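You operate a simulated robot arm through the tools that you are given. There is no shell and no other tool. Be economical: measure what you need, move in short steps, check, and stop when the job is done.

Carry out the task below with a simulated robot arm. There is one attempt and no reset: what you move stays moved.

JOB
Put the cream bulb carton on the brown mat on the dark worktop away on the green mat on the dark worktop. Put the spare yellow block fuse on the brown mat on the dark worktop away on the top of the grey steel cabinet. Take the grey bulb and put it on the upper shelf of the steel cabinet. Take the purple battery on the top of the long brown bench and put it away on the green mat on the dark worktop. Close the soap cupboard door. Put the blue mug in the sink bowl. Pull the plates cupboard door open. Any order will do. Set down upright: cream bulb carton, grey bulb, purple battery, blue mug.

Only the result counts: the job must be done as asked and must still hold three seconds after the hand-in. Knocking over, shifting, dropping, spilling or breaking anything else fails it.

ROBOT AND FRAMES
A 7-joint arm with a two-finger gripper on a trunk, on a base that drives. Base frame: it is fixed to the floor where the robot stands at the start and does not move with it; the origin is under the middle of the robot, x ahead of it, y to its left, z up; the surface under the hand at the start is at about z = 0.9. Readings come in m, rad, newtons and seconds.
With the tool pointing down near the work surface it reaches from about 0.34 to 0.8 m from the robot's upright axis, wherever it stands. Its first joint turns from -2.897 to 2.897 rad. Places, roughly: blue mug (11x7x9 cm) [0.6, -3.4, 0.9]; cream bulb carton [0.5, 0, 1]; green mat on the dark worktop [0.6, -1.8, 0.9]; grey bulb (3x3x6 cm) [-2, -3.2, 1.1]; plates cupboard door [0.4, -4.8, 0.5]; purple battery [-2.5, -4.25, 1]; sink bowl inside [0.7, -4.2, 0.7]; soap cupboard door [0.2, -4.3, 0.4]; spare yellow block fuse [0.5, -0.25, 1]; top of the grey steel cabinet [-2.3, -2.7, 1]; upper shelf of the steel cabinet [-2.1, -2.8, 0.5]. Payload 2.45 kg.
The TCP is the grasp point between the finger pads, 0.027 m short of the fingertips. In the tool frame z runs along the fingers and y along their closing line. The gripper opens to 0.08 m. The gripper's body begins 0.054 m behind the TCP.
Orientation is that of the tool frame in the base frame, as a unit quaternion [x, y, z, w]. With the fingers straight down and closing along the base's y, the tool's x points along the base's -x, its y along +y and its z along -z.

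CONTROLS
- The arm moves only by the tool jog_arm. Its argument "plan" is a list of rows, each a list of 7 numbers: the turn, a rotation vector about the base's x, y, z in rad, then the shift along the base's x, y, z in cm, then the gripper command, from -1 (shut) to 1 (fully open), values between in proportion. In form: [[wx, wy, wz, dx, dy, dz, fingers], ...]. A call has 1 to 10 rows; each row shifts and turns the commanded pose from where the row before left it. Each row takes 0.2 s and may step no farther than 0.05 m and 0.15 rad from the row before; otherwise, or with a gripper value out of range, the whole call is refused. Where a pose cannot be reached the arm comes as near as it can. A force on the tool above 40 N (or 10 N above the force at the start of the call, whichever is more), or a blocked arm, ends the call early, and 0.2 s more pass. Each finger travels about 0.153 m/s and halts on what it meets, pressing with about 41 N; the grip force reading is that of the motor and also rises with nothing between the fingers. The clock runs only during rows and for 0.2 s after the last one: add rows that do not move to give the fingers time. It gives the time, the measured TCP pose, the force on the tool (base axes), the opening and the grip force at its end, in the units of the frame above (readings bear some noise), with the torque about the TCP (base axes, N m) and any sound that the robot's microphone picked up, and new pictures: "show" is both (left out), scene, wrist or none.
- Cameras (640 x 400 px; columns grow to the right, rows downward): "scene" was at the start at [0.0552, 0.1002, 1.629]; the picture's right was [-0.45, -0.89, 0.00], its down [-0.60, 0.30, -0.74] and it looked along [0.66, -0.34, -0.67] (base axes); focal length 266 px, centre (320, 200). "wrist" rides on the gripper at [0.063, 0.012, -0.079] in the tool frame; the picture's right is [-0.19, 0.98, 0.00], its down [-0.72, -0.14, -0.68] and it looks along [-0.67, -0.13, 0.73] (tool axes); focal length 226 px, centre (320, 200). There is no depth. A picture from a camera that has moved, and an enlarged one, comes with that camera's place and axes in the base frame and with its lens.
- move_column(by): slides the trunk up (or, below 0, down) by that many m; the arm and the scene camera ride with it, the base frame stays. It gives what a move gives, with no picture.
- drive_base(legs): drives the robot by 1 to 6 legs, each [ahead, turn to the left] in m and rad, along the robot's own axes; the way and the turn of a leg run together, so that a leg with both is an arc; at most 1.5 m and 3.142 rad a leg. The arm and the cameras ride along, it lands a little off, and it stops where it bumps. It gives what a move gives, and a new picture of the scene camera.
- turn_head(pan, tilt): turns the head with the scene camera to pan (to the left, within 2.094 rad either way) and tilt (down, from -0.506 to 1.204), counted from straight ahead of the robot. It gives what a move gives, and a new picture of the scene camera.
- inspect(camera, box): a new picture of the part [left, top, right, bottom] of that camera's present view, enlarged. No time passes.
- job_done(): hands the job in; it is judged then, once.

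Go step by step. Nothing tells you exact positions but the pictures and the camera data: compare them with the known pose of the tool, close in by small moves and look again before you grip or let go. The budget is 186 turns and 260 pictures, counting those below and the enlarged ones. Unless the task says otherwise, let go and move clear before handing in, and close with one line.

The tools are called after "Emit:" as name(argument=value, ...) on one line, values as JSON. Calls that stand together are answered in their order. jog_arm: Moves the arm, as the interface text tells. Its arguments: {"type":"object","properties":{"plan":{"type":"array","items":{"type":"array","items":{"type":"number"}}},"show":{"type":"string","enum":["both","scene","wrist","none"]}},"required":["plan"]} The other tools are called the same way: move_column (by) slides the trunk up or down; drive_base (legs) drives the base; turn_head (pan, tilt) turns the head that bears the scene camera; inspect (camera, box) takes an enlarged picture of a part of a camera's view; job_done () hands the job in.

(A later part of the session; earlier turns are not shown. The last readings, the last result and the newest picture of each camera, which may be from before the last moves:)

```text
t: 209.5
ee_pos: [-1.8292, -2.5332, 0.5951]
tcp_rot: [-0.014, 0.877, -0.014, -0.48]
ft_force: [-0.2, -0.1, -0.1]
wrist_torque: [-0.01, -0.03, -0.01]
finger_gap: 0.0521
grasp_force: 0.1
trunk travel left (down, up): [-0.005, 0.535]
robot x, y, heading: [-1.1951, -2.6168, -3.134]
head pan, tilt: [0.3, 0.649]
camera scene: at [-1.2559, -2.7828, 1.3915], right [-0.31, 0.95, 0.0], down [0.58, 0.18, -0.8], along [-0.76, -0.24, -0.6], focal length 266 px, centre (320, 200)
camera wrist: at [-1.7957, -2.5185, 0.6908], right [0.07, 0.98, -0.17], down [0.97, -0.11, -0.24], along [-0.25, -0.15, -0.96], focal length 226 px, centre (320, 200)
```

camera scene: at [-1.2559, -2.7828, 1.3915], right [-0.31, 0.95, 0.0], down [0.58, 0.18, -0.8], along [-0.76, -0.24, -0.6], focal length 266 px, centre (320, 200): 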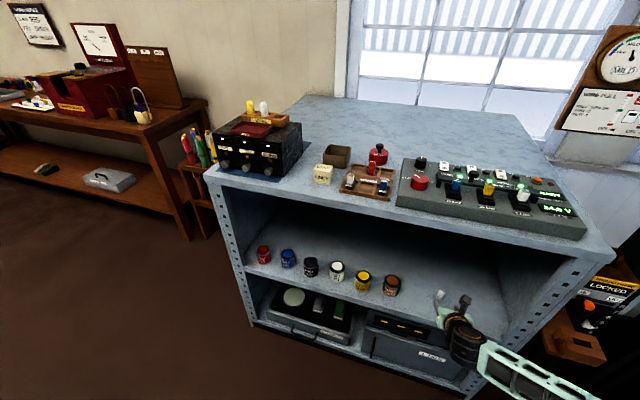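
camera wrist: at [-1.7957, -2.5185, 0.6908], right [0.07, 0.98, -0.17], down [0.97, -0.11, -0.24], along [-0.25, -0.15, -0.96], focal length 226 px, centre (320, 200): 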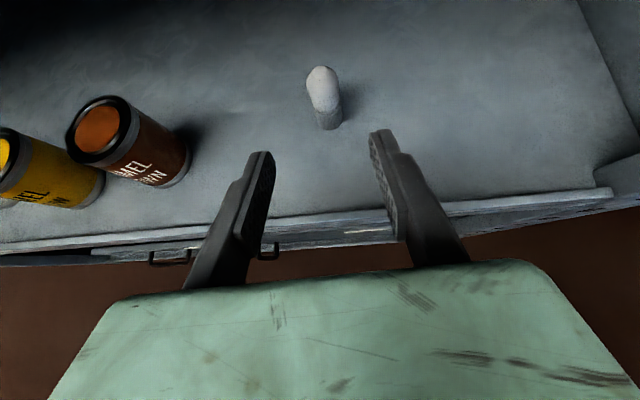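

Bulb stands upright on the shelf. Now find the purple battery on the brown bench to the left.

Emit:
jog_arm(plan=[[0, 0, 0, 4, 0, 1, 0.3], [0, 0, 0, 4, 0, 2, 0.3], [0, 0, 0, 4, 0, 2, 0.3], [0, 0, 0, 4, 0, 2, 0.3]], show="none")

Emit:
drive_base(legs=[[-0.2, 0], [0, 0.8]])

Emit:
move_column(by=0.25)

Emit:
turn_head(pan=0.15, tilt=0.45)

```text
t: 210.5
ee_pos: [-1.6689, -2.5331, 0.6647]
tcp_rot: [-0.013, 0.877, -0.012, -0.48]
ft_force: [-1.0, 0.5, -0.7]
wrist_torque: [-0.02, 0.01, -0.01]
finger_gap: 0.0524
grasp_force: 0.1
trunk travel left (down, up): [-0.005, 0.535]
robot x, y, heading: [-1.1954, -2.6147, -3.131]
head pan, tilt: [0.3, 0.649]
```

```text
t: 214.2
ee_pos: [-1.3856, -2.8947, 0.6647]
tcp_rot: [-0.354, 0.802, -0.199, -0.437]
ft_force: [-0.7, 0.6, 0.7]
wrist_torque: [-0.04, 0.0, 0.0]
finger_gap: 0.0522
grasp_force: 0.1
trunk travel left (down, up): [-0.005, 0.535]
robot x, y, heading: [-0.9966, -2.6129, -2.33]
head pan, tilt: [0.3, 0.649]
camera scene: at [-0.919, -2.7745, 1.3915], right [-0.9, 0.44, 0.0], down [0.27, 0.54, -0.8], along [-0.35, -0.71, -0.6], focal length 266 px, centre (320, 200)
```

scene: 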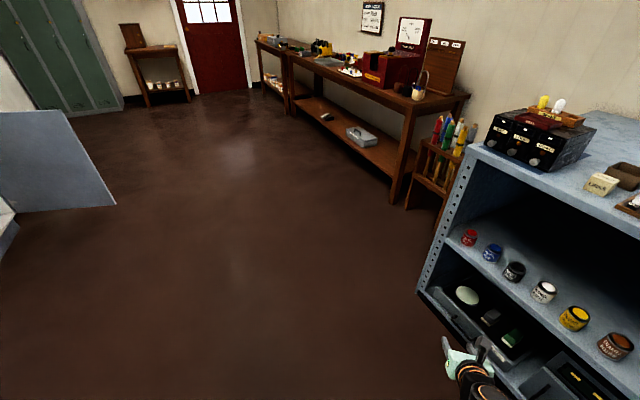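

```text
t: 216.8
ee_pos: [-1.3862, -2.8962, 0.9149]
tcp_rot: [-0.354, 0.803, -0.199, -0.437]
ft_force: [0.0, 0.1, 0.8]
wrist_torque: [-0.01, 0.01, -0.01]
finger_gap: 0.052
grasp_force: 0.0
trunk travel left (down, up): [-0.255, 0.285]
robot x, y, heading: [-0.9944, -2.6125, -2.331]
head pan, tilt: [0.3, 0.649]
```

```text
t: 217.5
ee_pos: [-1.387, -2.8962, 0.9146]
tcp_rot: [-0.353, 0.803, -0.199, -0.437]
ft_force: [0.0, 0.1, -0.8]
wrist_torque: [-0.02, -0.01, 0.0]
finger_gap: 0.0521
grasp_force: 0.0
trunk travel left (down, up): [-0.255, 0.285]
robot x, y, heading: [-0.9933, -2.6117, -2.338]
head pan, tilt: [0.15, 0.45]
camera scene: at [-0.9332, -2.7721, 1.6593], right [-0.82, 0.57, 0.0], down [0.25, 0.36, -0.9], along [-0.52, -0.74, -0.44], focal length 266 px, centre (320, 200)
```

scene: 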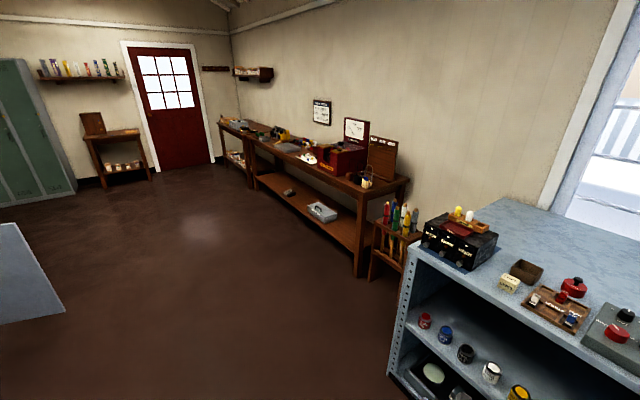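

Emit:
inspect(camera="scene", box=[220, 90, 420, 215])

```text
3.20 times, centred on (320, 152) of scene
camera zoom: at [-0.9332, -2.7721, 1.6593], right [-0.82, 0.57, 0.0], down [0.25, 0.36, -0.9], along [-0.52, -0.74, -0.44], focal length 850 px, centre (320, 352)
```

zoom: 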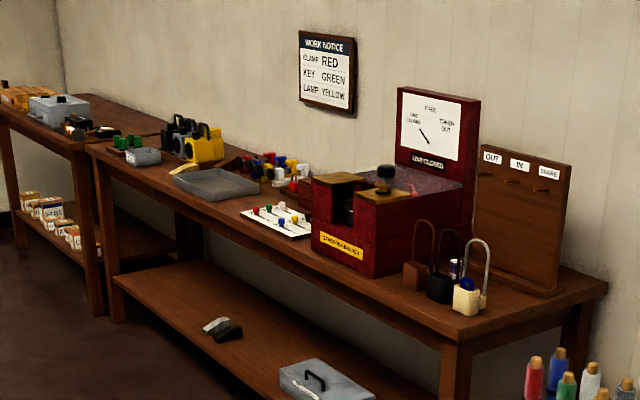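

The battery is probably the small item near the padlocks at about (−2.35, −4.2). Raise the hand and drive to the bench there.

Emit:
jog_arm(plan=[[0, 0, 0, 0, 0, 4.5, 0.3], [0, 0, 0, 0, 0, 4.5, 0.3], [0, 0, 0, 0, 0, 4.5, 0.3], [0, 0, 0, 0, 0, 4.5, 0.3], [0, 0, 0, 0, 0, 4.5, 0.3], [0, 0, 0, 0, 0, 4.5, 0.3]], show="none")

Emit:
drive_base(legs=[[0, 0.43], [1.5, 0], [0.18, 0], [0, -1.23]])

Emit:
turn_head(pan=0.25, tilt=0.65)

```text
t: 218.9
ee_pos: [-1.3946, -2.9027, 1.1836]
tcp_rot: [-0.354, 0.803, -0.199, -0.437]
ft_force: [0.4, -0.5, 0.7]
wrist_torque: [-0.02, 0.0, -0.01]
finger_gap: 0.0522
grasp_force: 0.0
out of reach, approached as far as the arm can: row 3, 4
trunk travel left (down, up): [-0.255, 0.285]
robot x, y, heading: [-0.9953, -2.6099, -2.333]
head pan, tilt: [0.15, 0.45]
```

```text
t: 231.9
ee_pos: [-2.0346, -4.1054, 1.1823]
tcp_rot: [-0.003, 0.877, -0.008, -0.48]
ft_force: [-0.4, -0.9, 0.2]
wrist_torque: [0.03, -0.01, 0.03]
finger_gap: 0.0519
grasp_force: 0.0
trunk travel left (down, up): [-0.255, 0.285]
robot x, y, heading: [-1.5481, -4.2004, 3.123]
head pan, tilt: [0.15, 0.45]
camera scene: at [-1.6215, -4.3557, 1.6593], right [-0.14, 0.99, 0.0], down [0.43, 0.06, -0.9], along [-0.89, -0.12, -0.44], focal length 266 px, centre (320, 200)
```

scene: 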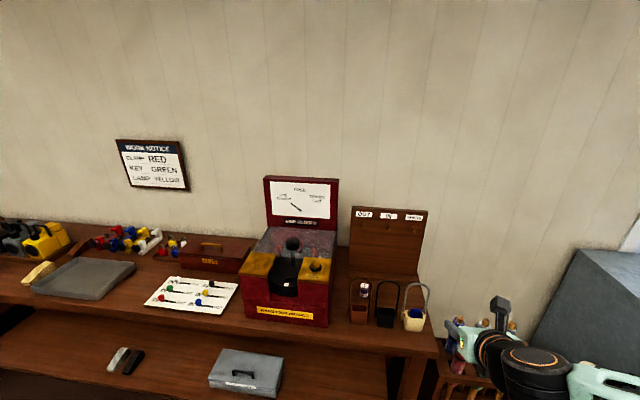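

```text
t: 232.7
ee_pos: [-2.0362, -4.1043, 1.1825]
tcp_rot: [-0.004, 0.877, -0.008, -0.48]
ft_force: [0.5, -0.1, -0.5]
wrist_torque: [-0.01, 0.02, -0.02]
finger_gap: 0.0523
grasp_force: 0.0
trunk travel left (down, up): [-0.255, 0.285]
robot x, y, heading: [-1.5501, -4.2044, 3.131]
head pan, tilt: [0.25, 0.649]
camera scene: at [-1.6149, -4.3634, 1.6415], right [-0.24, 0.97, 0.0], down [0.59, 0.14, -0.8], along [-0.77, -0.19, -0.6], focal length 266 px, centre (320, 200)
```

scene: 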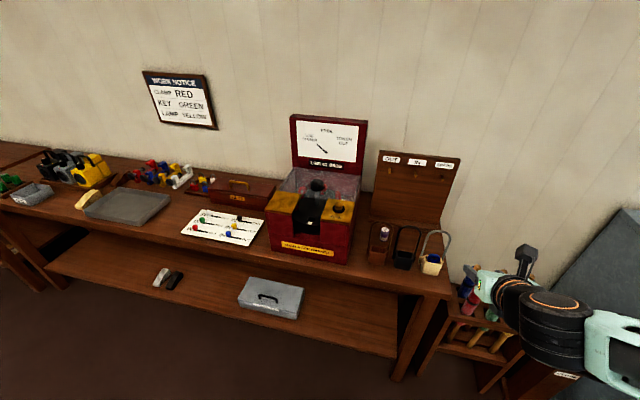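

Emit:
inspect(camera="scene", box=[330, 190, 480, 290])

```text
4.00 times, centred on (405, 240) of scene
camera zoom: at [-1.6149, -4.3634, 1.6415], right [-0.24, 0.97, 0.0], down [0.59, 0.14, -0.8], along [-0.77, -0.19, -0.6], focal length 1062 px, centre (-20, 40)
```

zoom: 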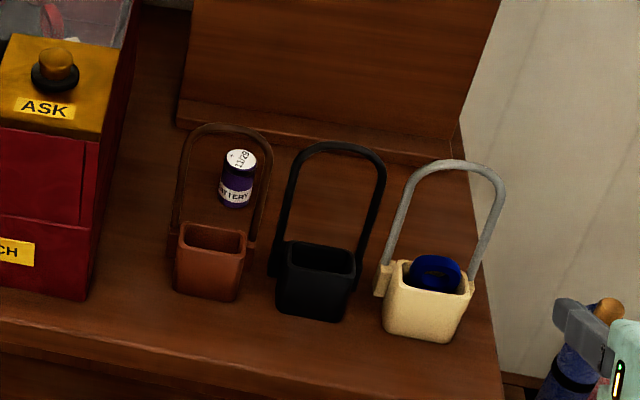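

The purple battery stands at about (−2.37, −4.30), behind the brown padlock pouch hoop. I'll bring the tool vertical with fingers closing along x (camera on the free +y side), staying high.

Emit:
jog_arm(plan=[[0, -0.143, 0, 0.5, 0, 1.2, 0.3], [0, -0.143, 0, 0.5, 0, 1.2, 0.3], [0, -0.143, 0, 0.5, 0, 1.2, 0.3], [0, -0.143, 0, 0.5, 0, 1.2, 0.3], [0, -0.143, 0, 0, 0, 1.2, 0.3], [0, -0.143, 0, 0, 0, 1.2, 0.3], [0, -0.143, 0, 0, 0, 1, 0.3], [0, 0, -0.145, 0, 0, 0, 0.3], [0, 0, -0.145, 0, 0, 0, 0.3], [0, 0, -0.145, 0, 0, 0, 0.3]], show="none")

Emit:
jog_arm(plan=[[0, 0, -0.142, 0, 0, 0, 0.3], [0, 0, -0.142, 0, 0, 0, 0.3], [0, 0, -0.142, 0, 0, 0, 0.3], [0, 0, -0.142, 0, 0, 0, 0.3], [0, 0, -0.142, 0, 0, 0, 0.3], [0, 0, -0.142, 0, 0, 0, 0.3], [0, 0, -0.142, 0, 0, 0, 0.3], [0, 0, -0.142, 0, 0, 0, 0.3], [0, 0, 0, 0, 0, 0, 0.3]])

```text
t: 235.1
ee_pos: [-2.0098, -4.0671, 1.2541]
tcp_rot: [0.262, 0.965, -0.01, 0.0]
ft_force: [-0.2, 0.4, 0.2]
wrist_torque: [-0.02, -0.04, 0.01]
finger_gap: 0.0518
grasp_force: 0.0
out of reach, approached as far as the arm can: row 3
trunk travel left (down, up): [-0.255, 0.285]
robot x, y, heading: [-1.5504, -4.2004, 3.132]
head pan, tilt: [0.25, 0.649]
stopped in row 10: the arm was blocked; the commanded pose is now the measured one
```

```text
t: 237.1
ee_pos: [-1.9162, -4.023, 1.2408]
tcp_rot: [0.739, 0.673, -0.008, -0.006]
ft_force: [-0.5, 0.1, -0.3]
wrist_torque: [-0.02, -0.01, 0.0]
finger_gap: 0.0518
grasp_force: 0.1
out of reach, approached as far as the arm can: row 6, 7, 8
trunk travel left (down, up): [-0.255, 0.285]
robot x, y, heading: [-1.5484, -4.2031, 3.131]
head pan, tilt: [0.25, 0.649]
camera scene: at [-1.6153, -4.3635, 1.6414], right [-0.24, 0.97, 0.0], down [0.59, 0.14, -0.8], along [-0.77, -0.19, -0.61], focal length 266 px, centre (320, 200)
camera wrist: at [-1.8959, -3.9601, 1.3194], right [0.96, -0.28, -0.02], down [-0.19, -0.7, 0.69], along [-0.21, -0.66, -0.73], focal length 226 px, centre (320, 200)
```

scene: 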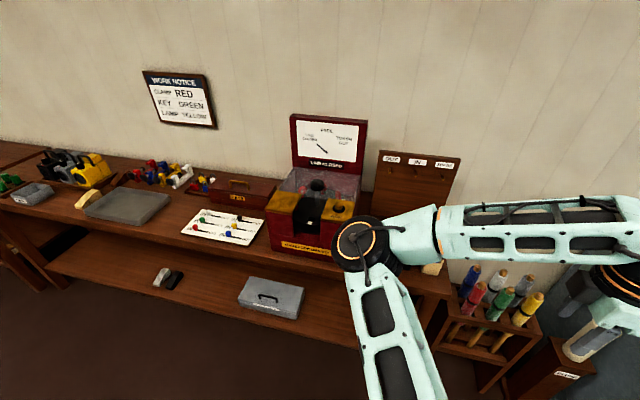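
wrist: 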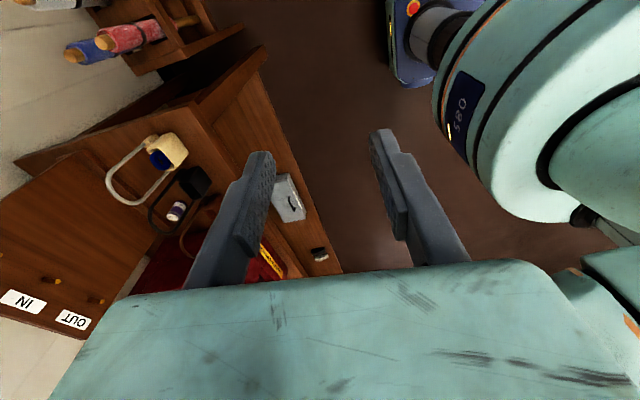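

The elbow has flipped to the left side but nothing was touched. Extend the hand outward, staying high, and see if the posture becomes reasonable.

Emit:
jog_arm(plan=[[0, 0, 0, -3, -2, 0, 0.3], [0, 0, 0, -3, -2, 0, 0.3], [0, 0, 0, -3, -2, 0, 0.3], [0, 0, 0, -3, -2, 0, 0.3], [0, 0, 0, -3, -2, 0, 0.3], [0, 0, 0, -3, -2, 0, 0.3], [0, 0, 0, 0, 0, 0, 0.3]])

```text
t: 238.7
ee_pos: [-1.909, -4.0407, 1.2275]
tcp_rot: [0.739, 0.674, -0.009, -0.006]
ft_force: [0.4, -0.6, 0.6]
wrist_torque: [0.03, -0.01, 0.04]
finger_gap: 0.052
grasp_force: 0.0
out of reach, approached as far as the arm can: row 1, 2, 3, 4, 5, 6
trunk travel left (down, up): [-0.255, 0.285]
robot x, y, heading: [-1.55, -4.1981, 3.131]
head pan, tilt: [0.25, 0.649]
camera scene: at [-1.6149, -4.3636, 1.6415], right [-0.24, 0.97, 0.0], down [0.59, 0.14, -0.8], along [-0.77, -0.19, -0.6], focal length 266 px, centre (320, 200)
camera wrist: at [-1.8884, -3.9793, 1.3058], right [0.96, -0.28, -0.02], down [-0.19, -0.7, 0.69], along [-0.21, -0.66, -0.73], focal length 226 px, centre (320, 200)
```

scene: 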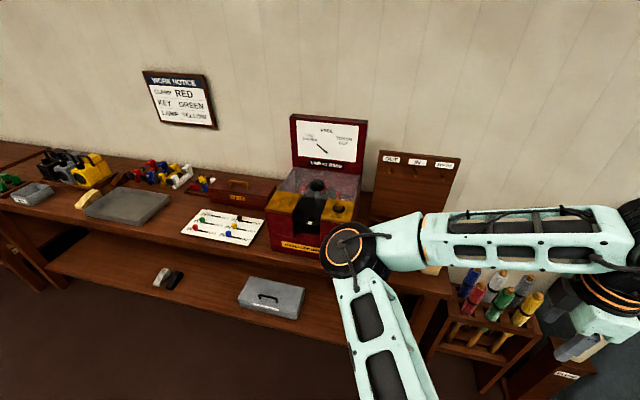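
wrist: 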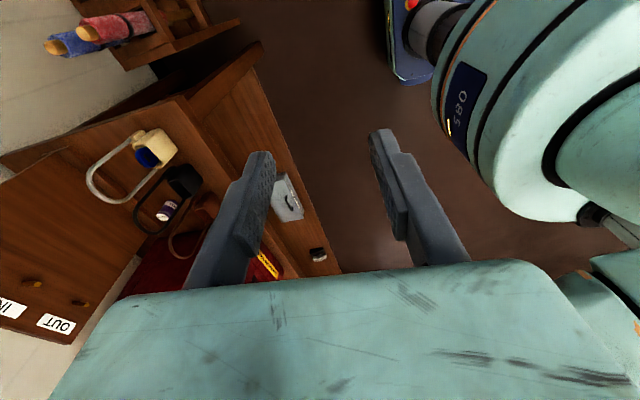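

The yaw is at a joint limit this way. I'll rotate back the other way (camera toward the wall), where the arm worked well at the cabinet.

Emit:
jog_arm(plan=[[0, 0, 0.145, 0, 0, 0, 0.3], [0, 0, 0.145, 0, 0, 0, 0.3], [0, 0, 0.145, 0, 0, 0, 0.3], [0, 0, 0.145, 0, 0, 0, 0.3], [0, 0, 0.145, 0, 0, 0, 0.3], [0, 0, 0.145, 0, 0, 0, 0.3], [0, 0, 0.145, 0, 0, 0, 0.3], [0, 0, 0.145, 0, 0, 0, 0.3], [0, 0, 0.145, 0, 0, 0, 0.3], [0, 0, 0.145, 0, 0, 0, 0.3]])

```text
t: 240.8
ee_pos: [-1.9086, -4.0422, 1.2272]
tcp_rot: [0.106, 0.994, -0.01, 0.001]
ft_force: [0.0, -0.4, -0.3]
wrist_torque: [-0.04, -0.03, 0.0]
finger_gap: 0.0519
grasp_force: 0.1
trunk travel left (down, up): [-0.255, 0.285]
robot x, y, heading: [-1.5469, -4.1997, 3.13]
head pan, tilt: [0.25, 0.649]
camera scene: at [-1.6147, -4.3637, 1.6415], right [-0.24, 0.97, 0.0], down [0.59, 0.14, -0.8], along [-0.77, -0.19, -0.6], focal length 266 px, centre (320, 200)
camera wrist: at [-1.9675, -4.0153, 1.3054], right [0.4, 0.92, -0.02], down [0.67, -0.28, 0.69], along [0.63, -0.28, -0.73], focal length 226 px, centre (320, 200)
```

scene: 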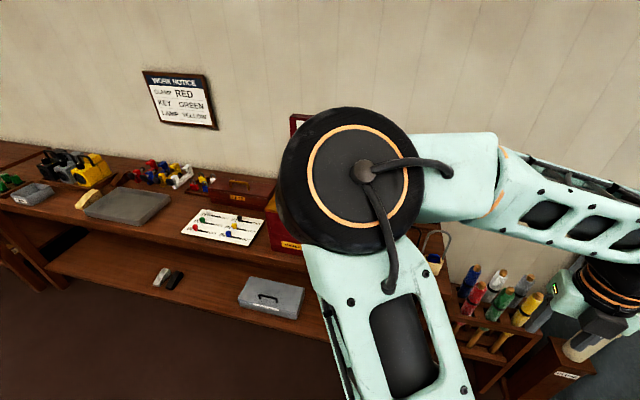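
wrist: 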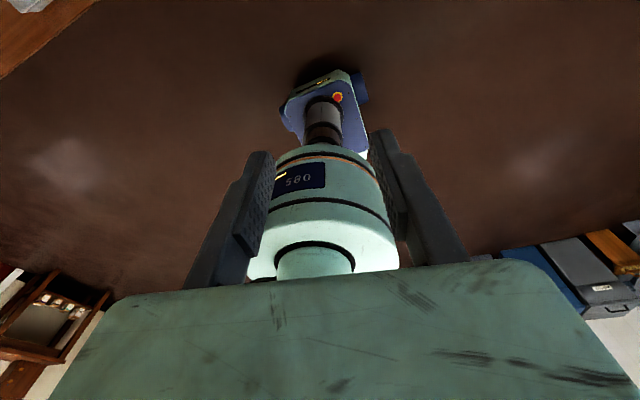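

Emit:
jog_arm(plan=[[0, 0, 0.1, -2.5, -3.3, 0, 0.3], [0, 0, 0.1, -2.5, -3.3, 0, 0.3], [0, 0, 0, -2.5, -3.3, 0, 0.3], [0, 0, 0, -2.5, -3.3, 0, 0.3], [0, 0, 0, -2.5, -3.3, 0, 0.3], [0, 0, 0, -2.5, -3.3, 0, 0.3], [0, 0, 0, -2.5, -3.3, 0, 0.3], [0, 0.1, 0, -1, 0, 0, 0.3], [0, 0.1, 0, -1, 0, 0, 0.3]])

```text
t: 242.8
ee_pos: [-2.1032, -4.274, 1.2279]
tcp_rot: [0.006, 0.995, -0.011, -0.098]
ft_force: [-0.1, -0.1, 1.0]
wrist_torque: [-0.01, 0.01, 0.0]
finger_gap: 0.0521
grasp_force: 0.0
trunk travel left (down, up): [-0.255, 0.285]
robot x, y, heading: [-1.5487, -4.2017, 3.128]
head pan, tilt: [0.25, 0.649]
camera scene: at [-1.6144, -4.3636, 1.6415], right [-0.24, 0.97, 0.0], down [0.59, 0.14, -0.8], along [-0.77, -0.19, -0.6], focal length 266 px, centre (320, 200)
camera wrist: at [-2.1492, -4.2584, 1.3169], right [0.2, 0.98, -0.06], down [0.84, -0.14, 0.53], along [0.51, -0.16, -0.84], focal length 226 px, centre (320, 200)
```

scene: 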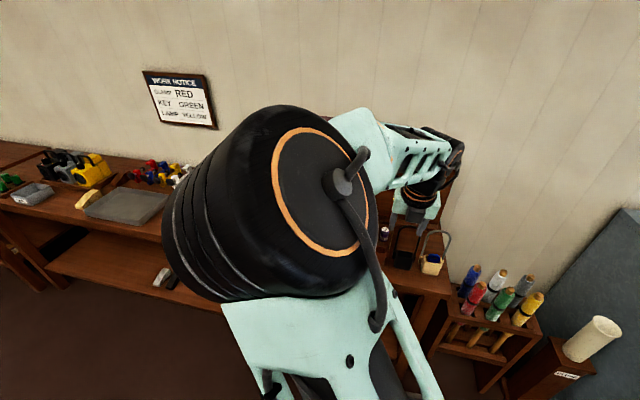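
wrist: 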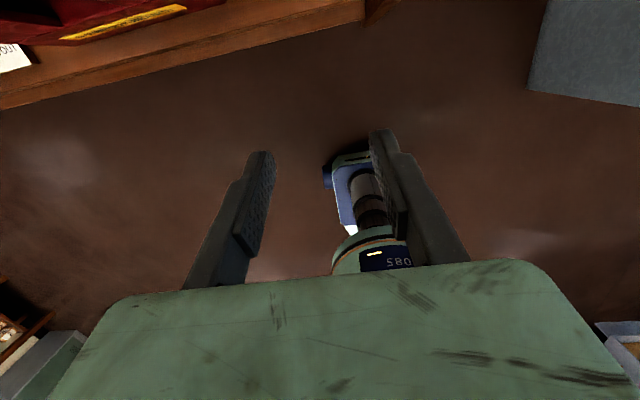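

Posture is good now. Drive closer and hover above the battery.

Emit:
drive_base(legs=[[0.13, 0]])

Emit:
jog_arm(plan=[[0, 0, 0, -3.4, -0.6, 0, 0.3], [0, 0, 0, -3.4, -0.6, 0, 0.3], [0, 0, 0, -3.4, -0.6, 0, 0.3], [0, 0, 0, -3.4, -0.6, 0, 0.3], [0, 0, 0, 0, 0, 0, 0.3]])

```text
t: 244.1
ee_pos: [-2.2354, -4.2713, 1.227]
tcp_rot: [0.008, 0.995, -0.01, -0.097]
ft_force: [-0.8, -0.1, 0.4]
wrist_torque: [0.0, -0.03, -0.01]
finger_gap: 0.052
grasp_force: 0.0
trunk travel left (down, up): [-0.255, 0.285]
robot x, y, heading: [-1.6789, -4.2022, 3.127]
head pan, tilt: [0.25, 0.649]
camera scene: at [-1.7463, -4.3623, 1.6413], right [-0.24, 0.97, 0.0], down [0.59, 0.14, -0.8], along [-0.77, -0.19, -0.61], focal length 266 px, centre (320, 200)
```

scene: 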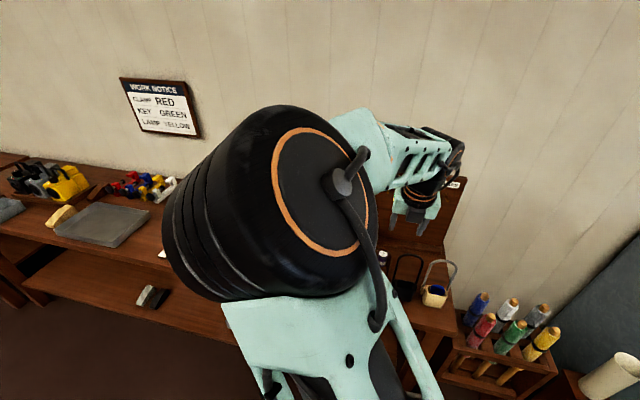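

```text
t: 245.3
ee_pos: [-2.3692, -4.296, 1.2281]
tcp_rot: [0.006, 0.995, -0.01, -0.097]
ft_force: [0.7, 0.8, 0.2]
wrist_torque: [0.01, 0.03, -0.02]
finger_gap: 0.052
grasp_force: 0.1
trunk travel left (down, up): [-0.255, 0.285]
robot x, y, heading: [-1.6786, -4.2002, 3.127]
head pan, tilt: [0.25, 0.649]
camera scene: at [-1.7448, -4.3624, 1.6415], right [-0.24, 0.97, 0.0], down [0.59, 0.14, -0.8], along [-0.77, -0.19, -0.6], focal length 266 px, centre (320, 200)
camera wrist: at [-2.4157, -4.2817, 1.317], right [0.2, 0.98, -0.06], down [0.83, -0.14, 0.53], along [0.51, -0.16, -0.84], focal length 226 px, centre (320, 200)
```

scene: 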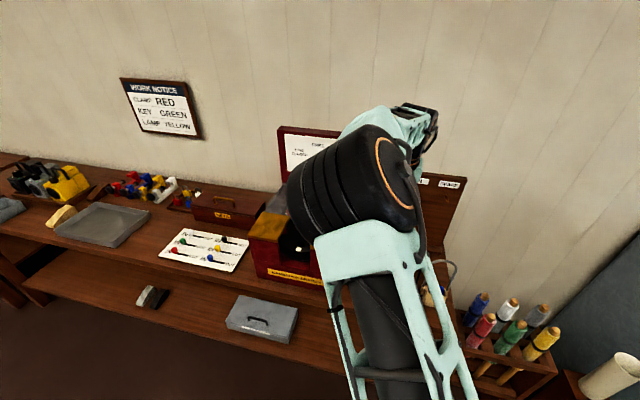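
wrist: 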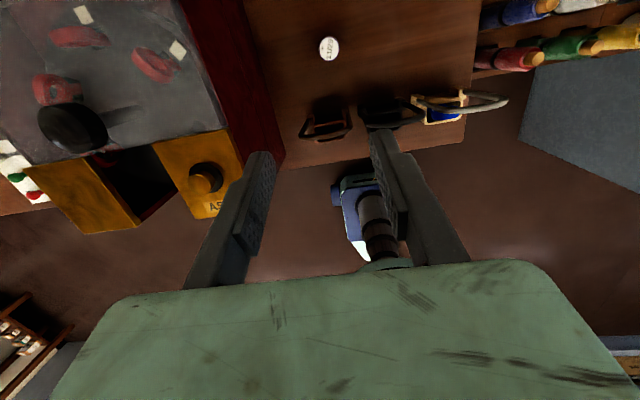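

Battery top seen from above: it is at about (−2.427, −4.290), bench at z≈0.85, top ≈0.914. Drive 6 cm closer, straighten the tool, and re-check.

Emit:
drive_base(legs=[[0.06, 0]])

Emit:
jog_arm(plan=[[0, -0.07, 0, 0, 0.3, -2.5, 0.3], [0, -0.07, 0, 0, 0.3, -2.5, 0.3], [0, 0, 0, 0, 0, -2.5, 0.3], [0, 0, 0, 0, 0, 0, 0.3]])

```text
t: 246.3
ee_pos: [-2.4317, -4.2964, 1.2266]
tcp_rot: [0.007, 0.995, -0.011, -0.097]
ft_force: [-0.1, 0.8, 0.0]
wrist_torque: [0.01, -0.07, -0.03]
finger_gap: 0.052
grasp_force: 0.1
trunk travel left (down, up): [-0.255, 0.285]
robot x, y, heading: [-1.7428, -4.2005, 3.13]
head pan, tilt: [0.25, 0.649]
camera scene: at [-1.8071, -4.3616, 1.6413], right [-0.24, 0.97, 0.0], down [0.59, 0.14, -0.8], along [-0.77, -0.19, -0.61], focal length 266 px, centre (320, 200)
```

scene: 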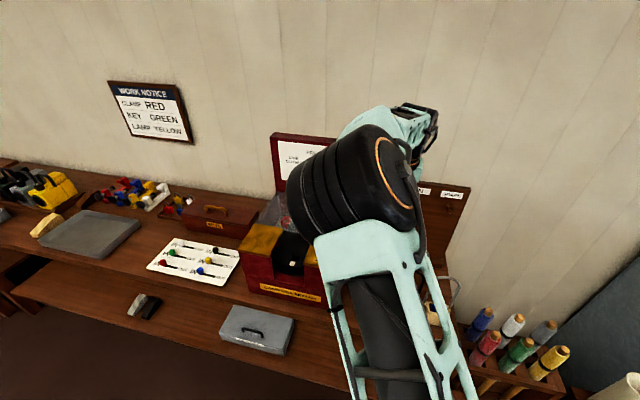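

```text
t: 247.3
ee_pos: [-2.4312, -4.2899, 1.1533]
tcp_rot: [0.007, 1.0, -0.01, -0.027]
ft_force: [-0.1, 0.7, 0.1]
wrist_torque: [-0.01, 0.0, -0.02]
finger_gap: 0.052
grasp_force: 0.1
trunk travel left (down, up): [-0.255, 0.285]
robot x, y, heading: [-1.7367, -4.1968, 3.127]
head pan, tilt: [0.25, 0.649]
camera scene: at [-1.8056, -4.3615, 1.6415], right [-0.24, 0.97, 0.0], down [0.59, 0.14, -0.8], along [-0.77, -0.19, -0.6], focal length 266 px, centre (320, 200)
camera wrist: at [-2.4882, -4.2747, 1.2345], right [0.21, 0.98, -0.03], down [0.75, -0.14, 0.64], along [0.63, -0.16, -0.76], focal length 226 px, centre (320, 200)
```

scene: 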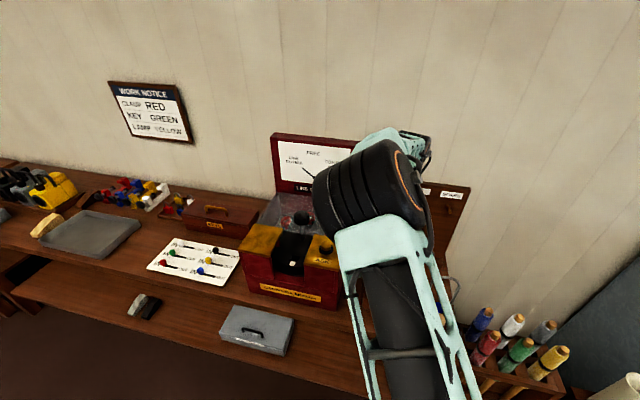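
wrist: 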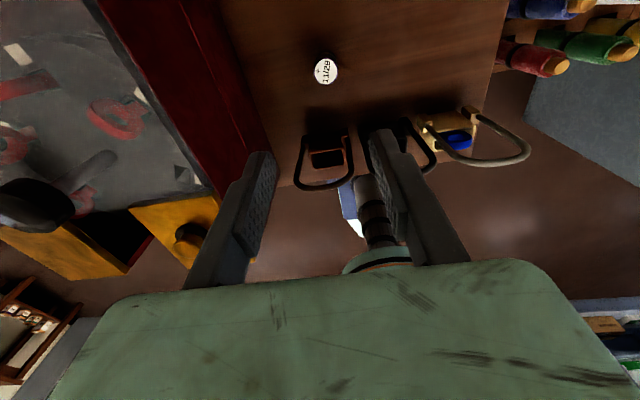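

Aligned. Lower to just above the battery.

Emit:
jog_arm(plan=[[0, 0, 0, 0, 0, -4, 0.3], [0, 0, 0, 0, 0, -4, 0.3], [0, 0, 0, 0, 0, -4, 0.3], [0, 0, 0, 0, 0, -4, 0.3], [0, 0, 0, 0, 0, -2.5, 0.3], [0, 0, 0, 0, 0, 0, 0.3]])

```text
t: 248.7
ee_pos: [-2.4305, -4.2898, 0.9675]
tcp_rot: [0.007, 1.0, -0.01, -0.028]
ft_force: [-0.5, 1.0, 0.2]
wrist_torque: [-0.03, 0.01, 0.0]
finger_gap: 0.0519
grasp_force: 0.1
trunk travel left (down, up): [-0.255, 0.285]
robot x, y, heading: [-1.7403, -4.1996, 3.137]
head pan, tilt: [0.25, 0.649]
camera scene: at [-1.8056, -4.3615, 1.6415], right [-0.24, 0.97, 0.0], down [0.59, 0.14, -0.8], along [-0.77, -0.19, -0.6], focal length 266 px, centre (320, 200)
camera wrist: at [-2.4885, -4.2752, 1.049], right [0.21, 0.98, -0.03], down [0.75, -0.14, 0.64], along [0.63, -0.16, -0.76], focal length 226 px, centre (320, 200)
```

scene: 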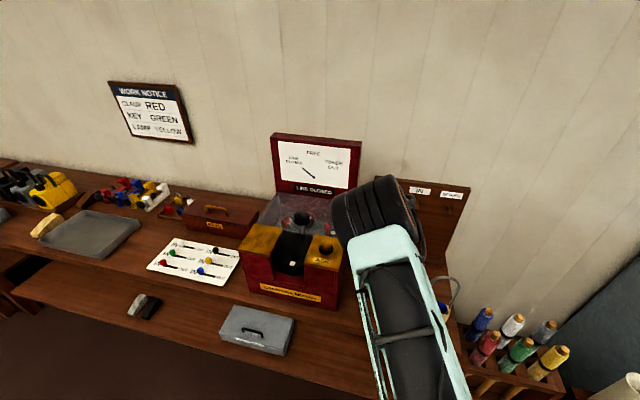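
wrist: 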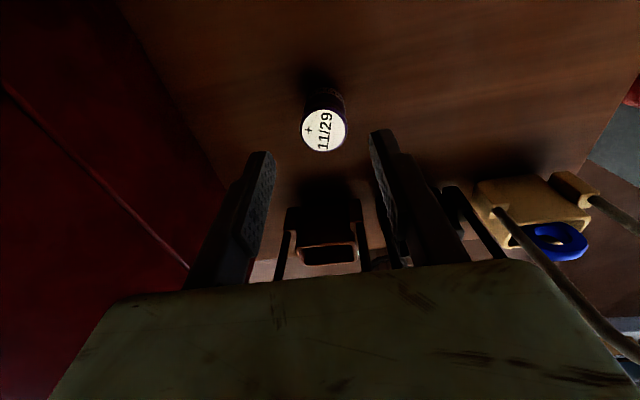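

Still centred. Descend and grip.

Emit:
jog_arm(plan=[[0, 0, 0, 0, 0, -3, 0.3], [0, 0, 0, 0, 0, -3, 0.3], [0, 0, 0, 0, 0, -1.8, 0.3], [0, 0, 0, 0, 0, 0, 0.3], [0, 0, 0, 0, 0, 0, -0.1], [0, 0, 0, 0, 0, 0, -0.5], [0, 0, 0, 0, 0, 0, -1], [0, 0, 0, 0, 0, 0, -1]], show="wrist")

```text
t: 250.5
ee_pos: [-2.4294, -4.2906, 0.8893]
tcp_rot: [0.008, 1.0, -0.01, -0.027]
ft_force: [0.2, 0.5, -0.3]
wrist_torque: [0.01, -0.01, 0.0]
finger_gap: 0.0306
grasp_force: 41.1
trunk travel left (down, up): [-0.255, 0.285]
robot x, y, heading: [-1.7385, -4.1994, 3.129]
head pan, tilt: [0.25, 0.649]
camera wrist: at [-2.4874, -4.2749, 0.9712], right [0.21, 0.98, -0.03], down [0.75, -0.14, 0.64], along [0.63, -0.16, -0.76], focal length 226 px, centre (320, 200)
```

wrist: 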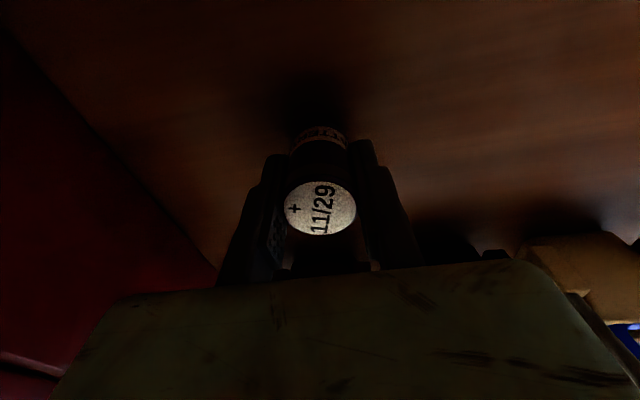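

Gripped at 3.06 cm. Lift slowly straight up.

Emit:
jog_arm(plan=[[0, 0, 0, 0, 0, 0.8, -1], [0, 0, 0, 0, 0, 1.2, -1], [0, 0, 0, 0, 0, 2, -1], [0, 0, 0, 0, 0, 3, -1], [0, 0, 0, 0, 0, 3, -1], [0, 0, 0, 0, 0, 3.5, -1], [0, 0, 0, 0, 0, 3.5, -1], [0, 0, 0, 0, 0, 3.5, -1], [0, 0, 0, 0, 0, 3.5, -1], [0, 0, 0, 0, 0, 3.5, -1]], show="wrist")

```text
t: 252.7
ee_pos: [-2.4296, -4.2903, 1.1654]
tcp_rot: [0.008, 1.0, -0.01, -0.028]
ft_force: [-0.7, -0.2, -1.6]
wrist_torque: [0.0, 0.0, 0.0]
finger_gap: 0.0305
grasp_force: 41.0
trunk travel left (down, up): [-0.255, 0.285]
robot x, y, heading: [-1.7419, -4.1992, 3.126]
head pan, tilt: [0.25, 0.649]
camera wrist: at [-2.4879, -4.2744, 1.2475], right [0.21, 0.98, -0.03], down [0.75, -0.14, 0.64], along [0.63, -0.16, -0.76], focal length 226 px, centre (320, 200)
```

wrist: 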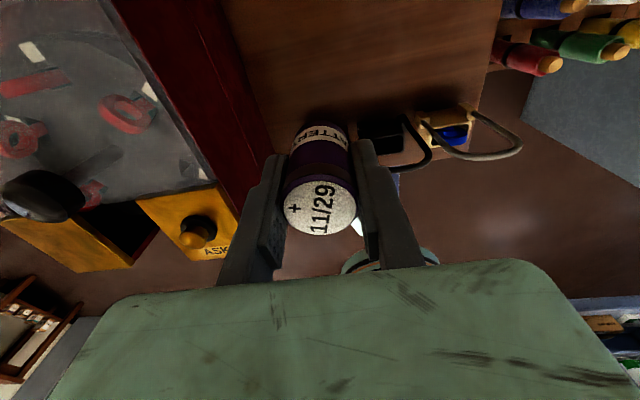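

Held. Raise a bit more, back away, and drive to the green mat.

Emit:
jog_arm(plan=[[0, 0, 0, 0, 0, 2.5, -1], [0, 0, 0, 0, 0, 2.5, -1], [0, 0, 0, 0, 0, 0, -1]], show="none")

Emit:
drive_base(legs=[[-0.6, 0], [0, -1.936], [1.5, 0], [1.46, 0], [0, -1.194]])

Emit:
turn_head(pan=0.35, tilt=0.75)

```text
t: 253.5
ee_pos: [-2.4304, -4.2906, 1.2145]
tcp_rot: [0.008, 1.0, -0.01, -0.027]
ft_force: [-0.5, 0.7, -1.4]
wrist_torque: [-0.02, 0.01, -0.01]
finger_gap: 0.0307
grasp_force: 40.9
trunk travel left (down, up): [-0.255, 0.285]
robot x, y, heading: [-1.739, -4.1979, 3.128]
head pan, tilt: [0.25, 0.649]
```

```text
t: 278.6
ee_pos: [0.6982, -1.3949, 1.2133]
tcp_rot: [0.999, -0.012, 0.028, -0.01]
ft_force: [-0.5, 0.0, -1.8]
wrist_torque: [-0.01, -0.02, 0.0]
finger_gap: 0.0303
grasp_force: 41.7
trunk travel left (down, up): [-0.255, 0.285]
robot x, y, heading: [0.0025, -1.4801, -0.024]
head pan, tilt: [0.25, 0.649]
camera scene: at [0.0752, -1.3209, 1.6414], right [0.23, -0.97, 0.0], down [-0.59, -0.14, -0.8], along [0.78, 0.18, -0.6], focal length 266 px, centre (320, 200)
```

scene: 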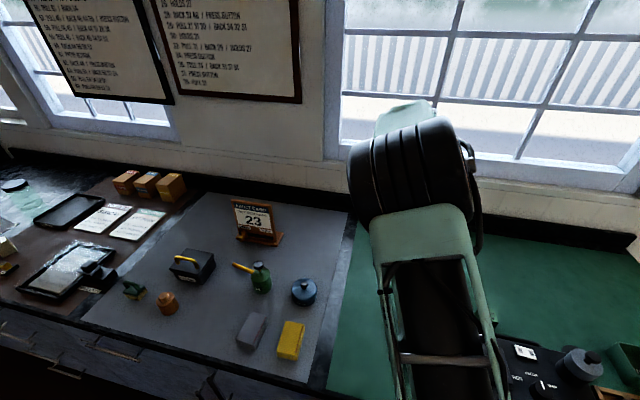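

```text
t: 279.3
ee_pos: [0.6983, -1.3925, 1.2137]
tcp_rot: [0.999, -0.012, 0.027, -0.011]
ft_force: [-0.1, 0.2, -0.8]
wrist_torque: [0.0, -0.02, 0.0]
finger_gap: 0.0304
grasp_force: 40.5
trunk travel left (down, up): [-0.255, 0.285]
robot x, y, heading: [0.0068, -1.4785, -0.018]
head pan, tilt: [0.351, 0.75]
camera scene: at [0.069, -1.3137, 1.6329], right [0.32, -0.95, 0.0], down [-0.65, -0.22, -0.73], along [0.69, 0.24, -0.68], focal length 266 px, centre (320, 200)
```

scene: 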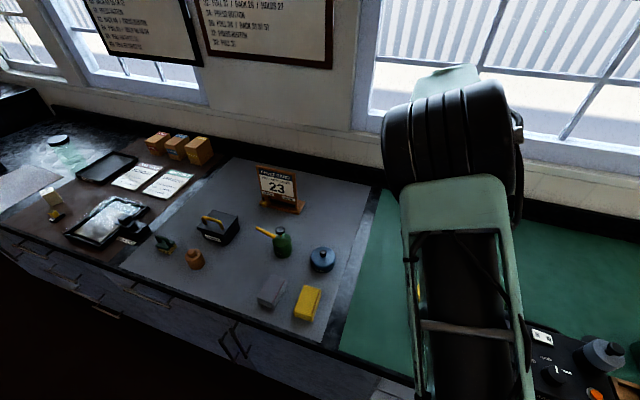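

The battery is over the green mat (left edge y≈−1.285). Lower partway and look beneath.

Emit:
jog_arm(plan=[[0, 0, 0, 0, -1, -4, -1], [0, 0, 0, 0, -1, -4, -1], [0, 0, 0, 0, 0, -4, -1], [0, 0, 0, 0, 0, -4, -1], [0, 0, 0, 0, 0, 0, -1]], show="wrist")

```text
t: 280.5
ee_pos: [0.6992, -1.4133, 1.0549]
tcp_rot: [1.0, -0.012, 0.027, -0.01]
ft_force: [0.1, 0.1, -2.1]
wrist_torque: [0.02, 0.0, -0.04]
finger_gap: 0.0306
grasp_force: 40.9
trunk travel left (down, up): [-0.255, 0.285]
robot x, y, heading: [0.0079, -1.478, -0.017]
head pan, tilt: [0.351, 0.75]
camera wrist: at [0.7582, -1.4289, 1.1368], right [-0.22, -0.98, -0.03], down [-0.75, 0.15, 0.64], along [-0.62, 0.16, -0.76], focal length 226 px, centre (320, 200)
```

wrist: 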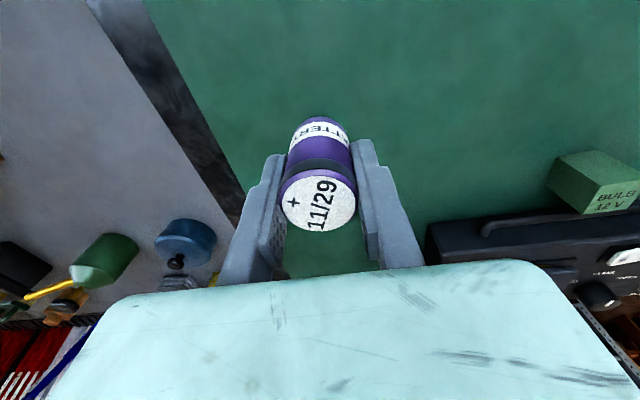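

Clear green mat below. Lower close to the surface, then in small steps.

Emit:
jog_arm(plan=[[0, 0, 0, 0, 0, -3, -1], [0, 0, 0, 0, 0, -3, -1], [0, 0, 0, 0, 0, -2, -1], [0, 0, 0, 0, 0, -1, -1], [0, 0, 0, 0, 0, 0, -1]], show="none")

Emit:
jog_arm(plan=[[0, 0, 0, 0, 0, -0.4, -1], [0, 0, 0, 0, 0, -0.4, -1], [0, 0, 0, 0, 0, -0.3, -1], [0, 0, 0, 0, 0, 0, -1]], show="none")

```text
t: 281.7
ee_pos: [0.6984, -1.4135, 0.964]
tcp_rot: [1.0, -0.012, 0.027, -0.009]
ft_force: [1.0, -0.6, -1.0]
wrist_torque: [-0.01, 0.02, 0.0]
finger_gap: 0.0305
grasp_force: 40.8
trunk travel left (down, up): [-0.255, 0.285]
robot x, y, heading: [0.0062, -1.4803, -0.022]
head pan, tilt: [0.351, 0.75]
```

```text
t: 282.7
ee_pos: [0.6991, -1.4133, 0.9537]
tcp_rot: [1.0, -0.012, 0.027, -0.01]
ft_force: [0.0, -0.5, -1.0]
wrist_torque: [0.0, 0.0, 0.03]
finger_gap: 0.0304
grasp_force: 41.4
trunk travel left (down, up): [-0.255, 0.285]
robot x, y, heading: [0.0116, -1.4807, -0.021]
head pan, tilt: [0.351, 0.75]
```

Emit:
jog_arm(plan=[[0, 0, 0, 0, 0, -0.3, -1], [0, 0, 0, 0, 0, -0.3, -1], [0, 0, 0, 0, 0, 0, -1]], show="none")

Emit:
jog_arm(plan=[[0, 0, 0, 0, 0, -0.3, -1], [0, 0, 0, 0, 0, -0.3, -1], [0, 0, 0, 0, 0, 0, -1]], show="wrist")

```text
t: 283.5
ee_pos: [0.6971, -1.4131, 0.9469]
tcp_rot: [1.0, -0.012, 0.027, -0.01]
ft_force: [1.3, 0.2, -0.9]
wrist_torque: [0.0, -0.05, 0.04]
finger_gap: 0.0302
grasp_force: 41.2
trunk travel left (down, up): [-0.255, 0.285]
robot x, y, heading: [0.0043, -1.4807, -0.021]
head pan, tilt: [0.351, 0.75]
```

```text
t: 284.3
ee_pos: [0.6977, -1.4135, 0.9417]
tcp_rot: [0.999, -0.012, 0.027, -0.011]
ft_force: [0.4, -0.4, -1.6]
wrist_torque: [0.0, -0.01, 0.03]
finger_gap: 0.0304
grasp_force: 40.9
trunk travel left (down, up): [-0.255, 0.285]
robot x, y, heading: [0.0082, -1.4782, -0.022]
head pan, tilt: [0.351, 0.75]
camera wrist: at [0.7572, -1.4286, 1.0231], right [-0.22, -0.98, -0.03], down [-0.75, 0.15, 0.64], along [-0.62, 0.16, -0.76], focal length 226 px, centre (320, 200)
```

wrist: 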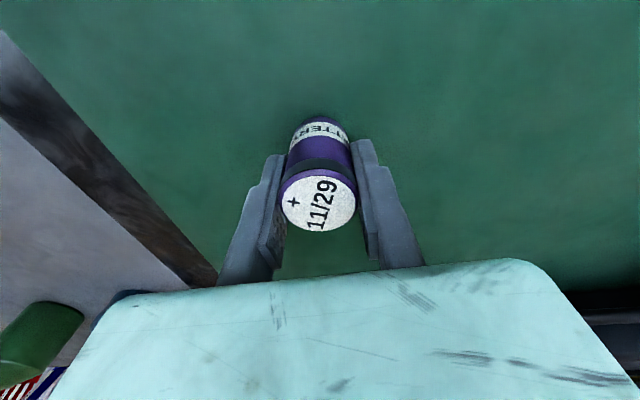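

Emit:
jog_arm(plan=[[0, 0, 0, 0, 0, -0.3, -1], [0, 0, 0, 0, 0, -0.3, -1], [0, 0, 0, 0, 0, 0, -1]], show="none")

Emit:
jog_arm(plan=[[0, 0, 0, 0, 0, -0.3, -1], [0, 0, 0, 0, 0, -0.2, -1], [0, 0, 0, 0, 0, 0, -1]], show="wrist")

```text
t: 285.1
ee_pos: [0.6976, -1.413, 0.9387]
tcp_rot: [0.999, -0.012, 0.03, -0.01]
ft_force: [-2.4, -0.1, 31.5]
wrist_torque: [-0.42, 0.21, -0.05]
finger_gap: 0.0301
grasp_force: 41.1
trunk travel left (down, up): [-0.255, 0.285]
robot x, y, heading: [0.0105, -1.4831, -0.017]
head pan, tilt: [0.351, 0.75]
```

```text
t: 285.4
ee_pos: [0.7007, -1.4128, 0.94]
tcp_rot: [0.999, -0.011, 0.034, -0.01]
ft_force: [1.1, 1.0, 14.4]
wrist_torque: [-0.17, 0.04, -0.01]
finger_gap: 0.0302
grasp_force: 40.4
trunk travel left (down, up): [-0.255, 0.285]
robot x, y, heading: [0.0056, -1.4799, -0.023]
head pan, tilt: [0.351, 0.75]
stopped in row 1: the force on the tool passed its limit at 44 N (the readings are from after the stop); the commanded pose is now the measured one
camera wrist: at [0.7591, -1.4284, 1.0216], right [-0.21, -0.98, -0.03], down [-0.76, 0.14, 0.64], along [-0.62, 0.16, -0.77], focal length 226 px, centre (320, 200)
```

wrist: 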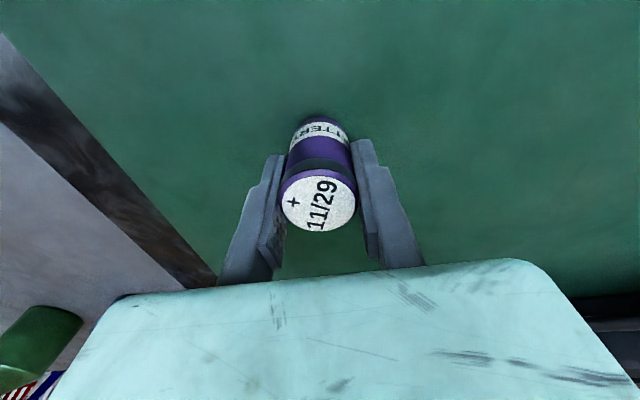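

Contact. Release and lift clear.

Emit:
jog_arm(plan=[[0, 0, 0, 0, 0, 0.1, -1], [0, 0, 0, 0, 0, 0, -0.1], [0, 0, 0, 0, 0, 0, 0.3], [0, 0, 0, 0, 0, 0, 0.5], [0, 0, 0, 0, 0, 1.5, 0.5], [0, 0, 0, 0, 0, 4, 0.5], [0, 0, 0, 0, 0, 4.5, 0.5], [0, 0, 0, 0, 0, 4.5, 1], [0, 0, 0, 0, 0, 4.5, 1], [0, 0, 0, 0, 0, 4.5, 1]], show="wrist")

```text
t: 287.6
ee_pos: [0.6991, -1.4127, 1.1719]
tcp_rot: [0.999, -0.011, 0.03, -0.01]
ft_force: [0.6, 0.5, -0.2]
wrist_torque: [-0.02, -0.03, 0.01]
finger_gap: 0.0799
grasp_force: 0.1
trunk travel left (down, up): [-0.255, 0.285]
robot x, y, heading: [0.006, -1.4768, -0.023]
head pan, tilt: [0.351, 0.75]
camera wrist: at [0.7582, -1.4282, 1.255], right [-0.21, -0.98, -0.03], down [-0.75, 0.14, 0.64], along [-0.62, 0.16, -0.77], focal length 226 px, centre (320, 200)
```

wrist: 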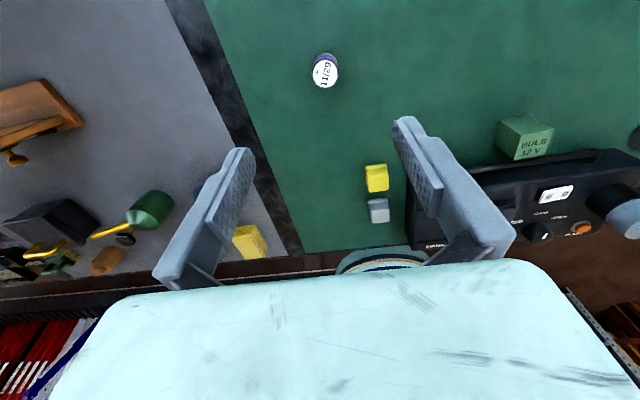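

Battery stands on the green mat. Next the carton: retract, raise, and drive back to the brown mat.

Emit:
jog_arm(plan=[[0, 0, 0, -4, 0, 1.5, 1], [0, 0, 0, -4, 0, 1.5, 1], [0, 0, 0, -4, 0, 1.5, 1], [0, 0, 0, -4, 0, 1.5, 1], [0, 0, 0, -4, 0, 0, 1]], show="none")

Emit:
drive_base(legs=[[0, 1.593], [1.3, 0], [0, -1.571]])

Emit:
turn_head(pan=0.3, tilt=0.85)

```text
t: 288.9
ee_pos: [0.4993, -1.4121, 1.2326]
tcp_rot: [0.999, -0.011, 0.031, -0.011]
ft_force: [-0.4, 0.0, -0.3]
wrist_torque: [-0.01, -0.03, 0.01]
finger_gap: 0.08
grasp_force: 0.0
trunk travel left (down, up): [-0.255, 0.285]
robot x, y, heading: [0.0068, -1.4774, -0.017]
head pan, tilt: [0.351, 0.75]
```

```text
t: 303.3
ee_pos: [0.5054, -0.0955, 1.2321]
tcp_rot: [0.999, 0.0, 0.031, -0.011]
ft_force: [0.7, 0.5, -0.6]
wrist_torque: [0.01, -0.03, 0.03]
finger_gap: 0.0802
grasp_force: 0.0
trunk travel left (down, up): [-0.255, 0.285]
robot x, y, heading: [0.0132, -0.1753, 0.001]
head pan, tilt: [0.351, 0.75]
camera scene: at [0.0721, -0.0066, 1.6329], right [0.34, -0.94, 0.0], down [-0.64, -0.23, -0.73], along [0.69, 0.25, -0.68], focal length 266 px, centre (320, 200)
```

scene: 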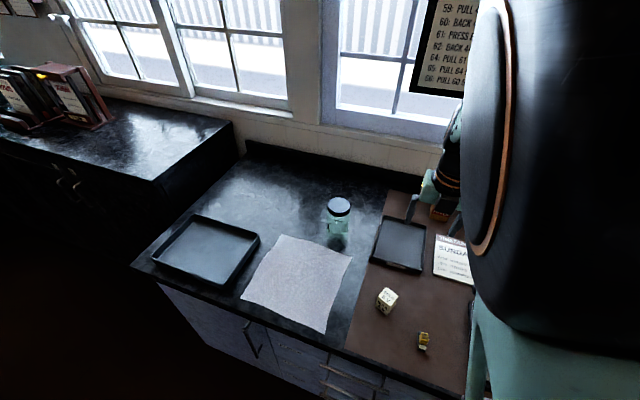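

```text
t: 304.0
ee_pos: [0.505, -0.0955, 1.2328]
tcp_rot: [0.999, -0.001, 0.031, -0.01]
ft_force: [1.9, 0.3, -0.2]
wrist_torque: [0.04, -0.02, -0.01]
finger_gap: 0.08
grasp_force: 0.1
trunk travel left (down, up): [-0.255, 0.285]
robot x, y, heading: [0.013, -0.1728, -0.001]
head pan, tilt: [0.3, 0.85]
camera scene: at [0.0696, -0.0111, 1.6261], right [0.3, -0.95, 0.0], down [-0.71, -0.22, -0.67], along [0.64, 0.2, -0.74], focal length 266 px, centre (320, 200)
```

scene: 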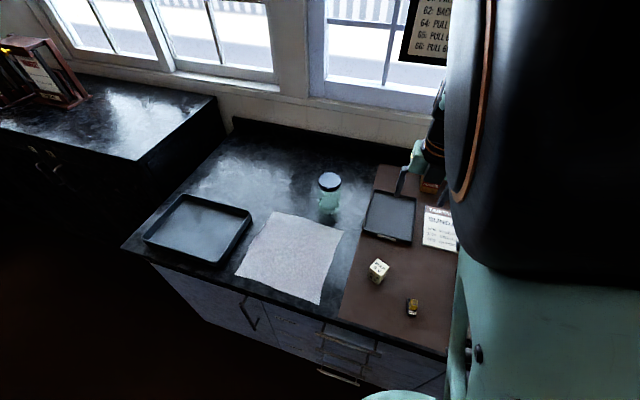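

Emit:
inspect(camera="scene", box=[345, 245, 445, 325])

Emit:
jog_arm(plan=[[0, 0, 0, -1, 0, -3, 1], [0, 0, 0, -1, 1, -3, 1], [0, 0, 0, 0, 1, -3, 1], [0, 0, 0, 0, 0, 0, 1]], show="wrist")

```text
5.00 times, centred on (395, 285) of scene
camera zoom: at [0.0696, -0.0111, 1.6261], right [0.3, -0.95, 0.0], down [-0.71, -0.22, -0.67], along [0.64, 0.2, -0.74], focal length 1328 px, centre (-55, -225)
```

zoom: 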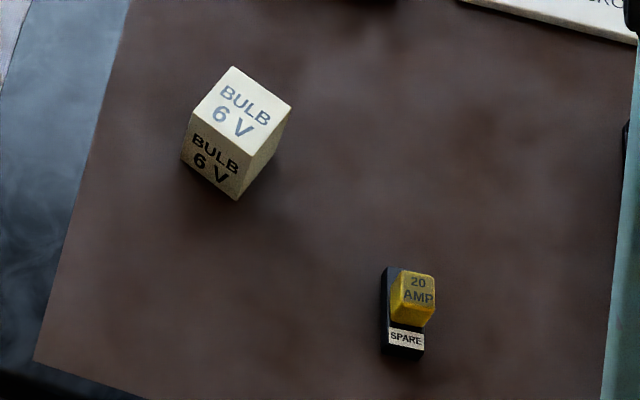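

```text
t: 305.0
ee_pos: [0.4843, -0.0751, 1.1433]
tcp_rot: [1.0, 0.0, 0.03, -0.01]
ft_force: [0.4, -0.2, -0.1]
wrist_torque: [0.0, 0.01, 0.0]
finger_gap: 0.0798
grasp_force: 0.0
trunk travel left (down, up): [-0.255, 0.285]
robot x, y, heading: [0.0205, -0.174, 0.0]
head pan, tilt: [0.3, 0.85]
camera wrist: at [0.5435, -0.0901, 1.2249], right [-0.19, -0.98, -0.03], down [-0.76, 0.13, 0.64], along [-0.62, 0.15, -0.77], focal length 226 px, centre (320, 200)
```

wrist: 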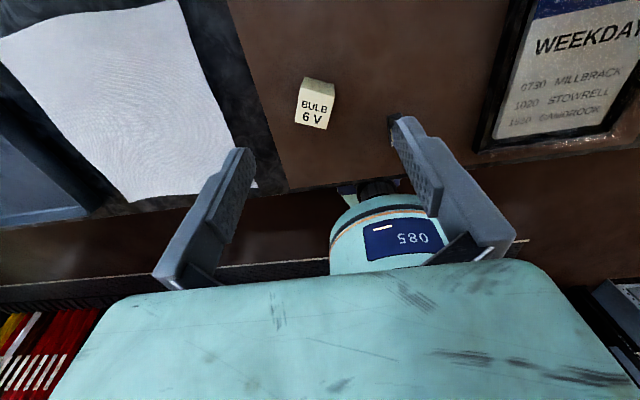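

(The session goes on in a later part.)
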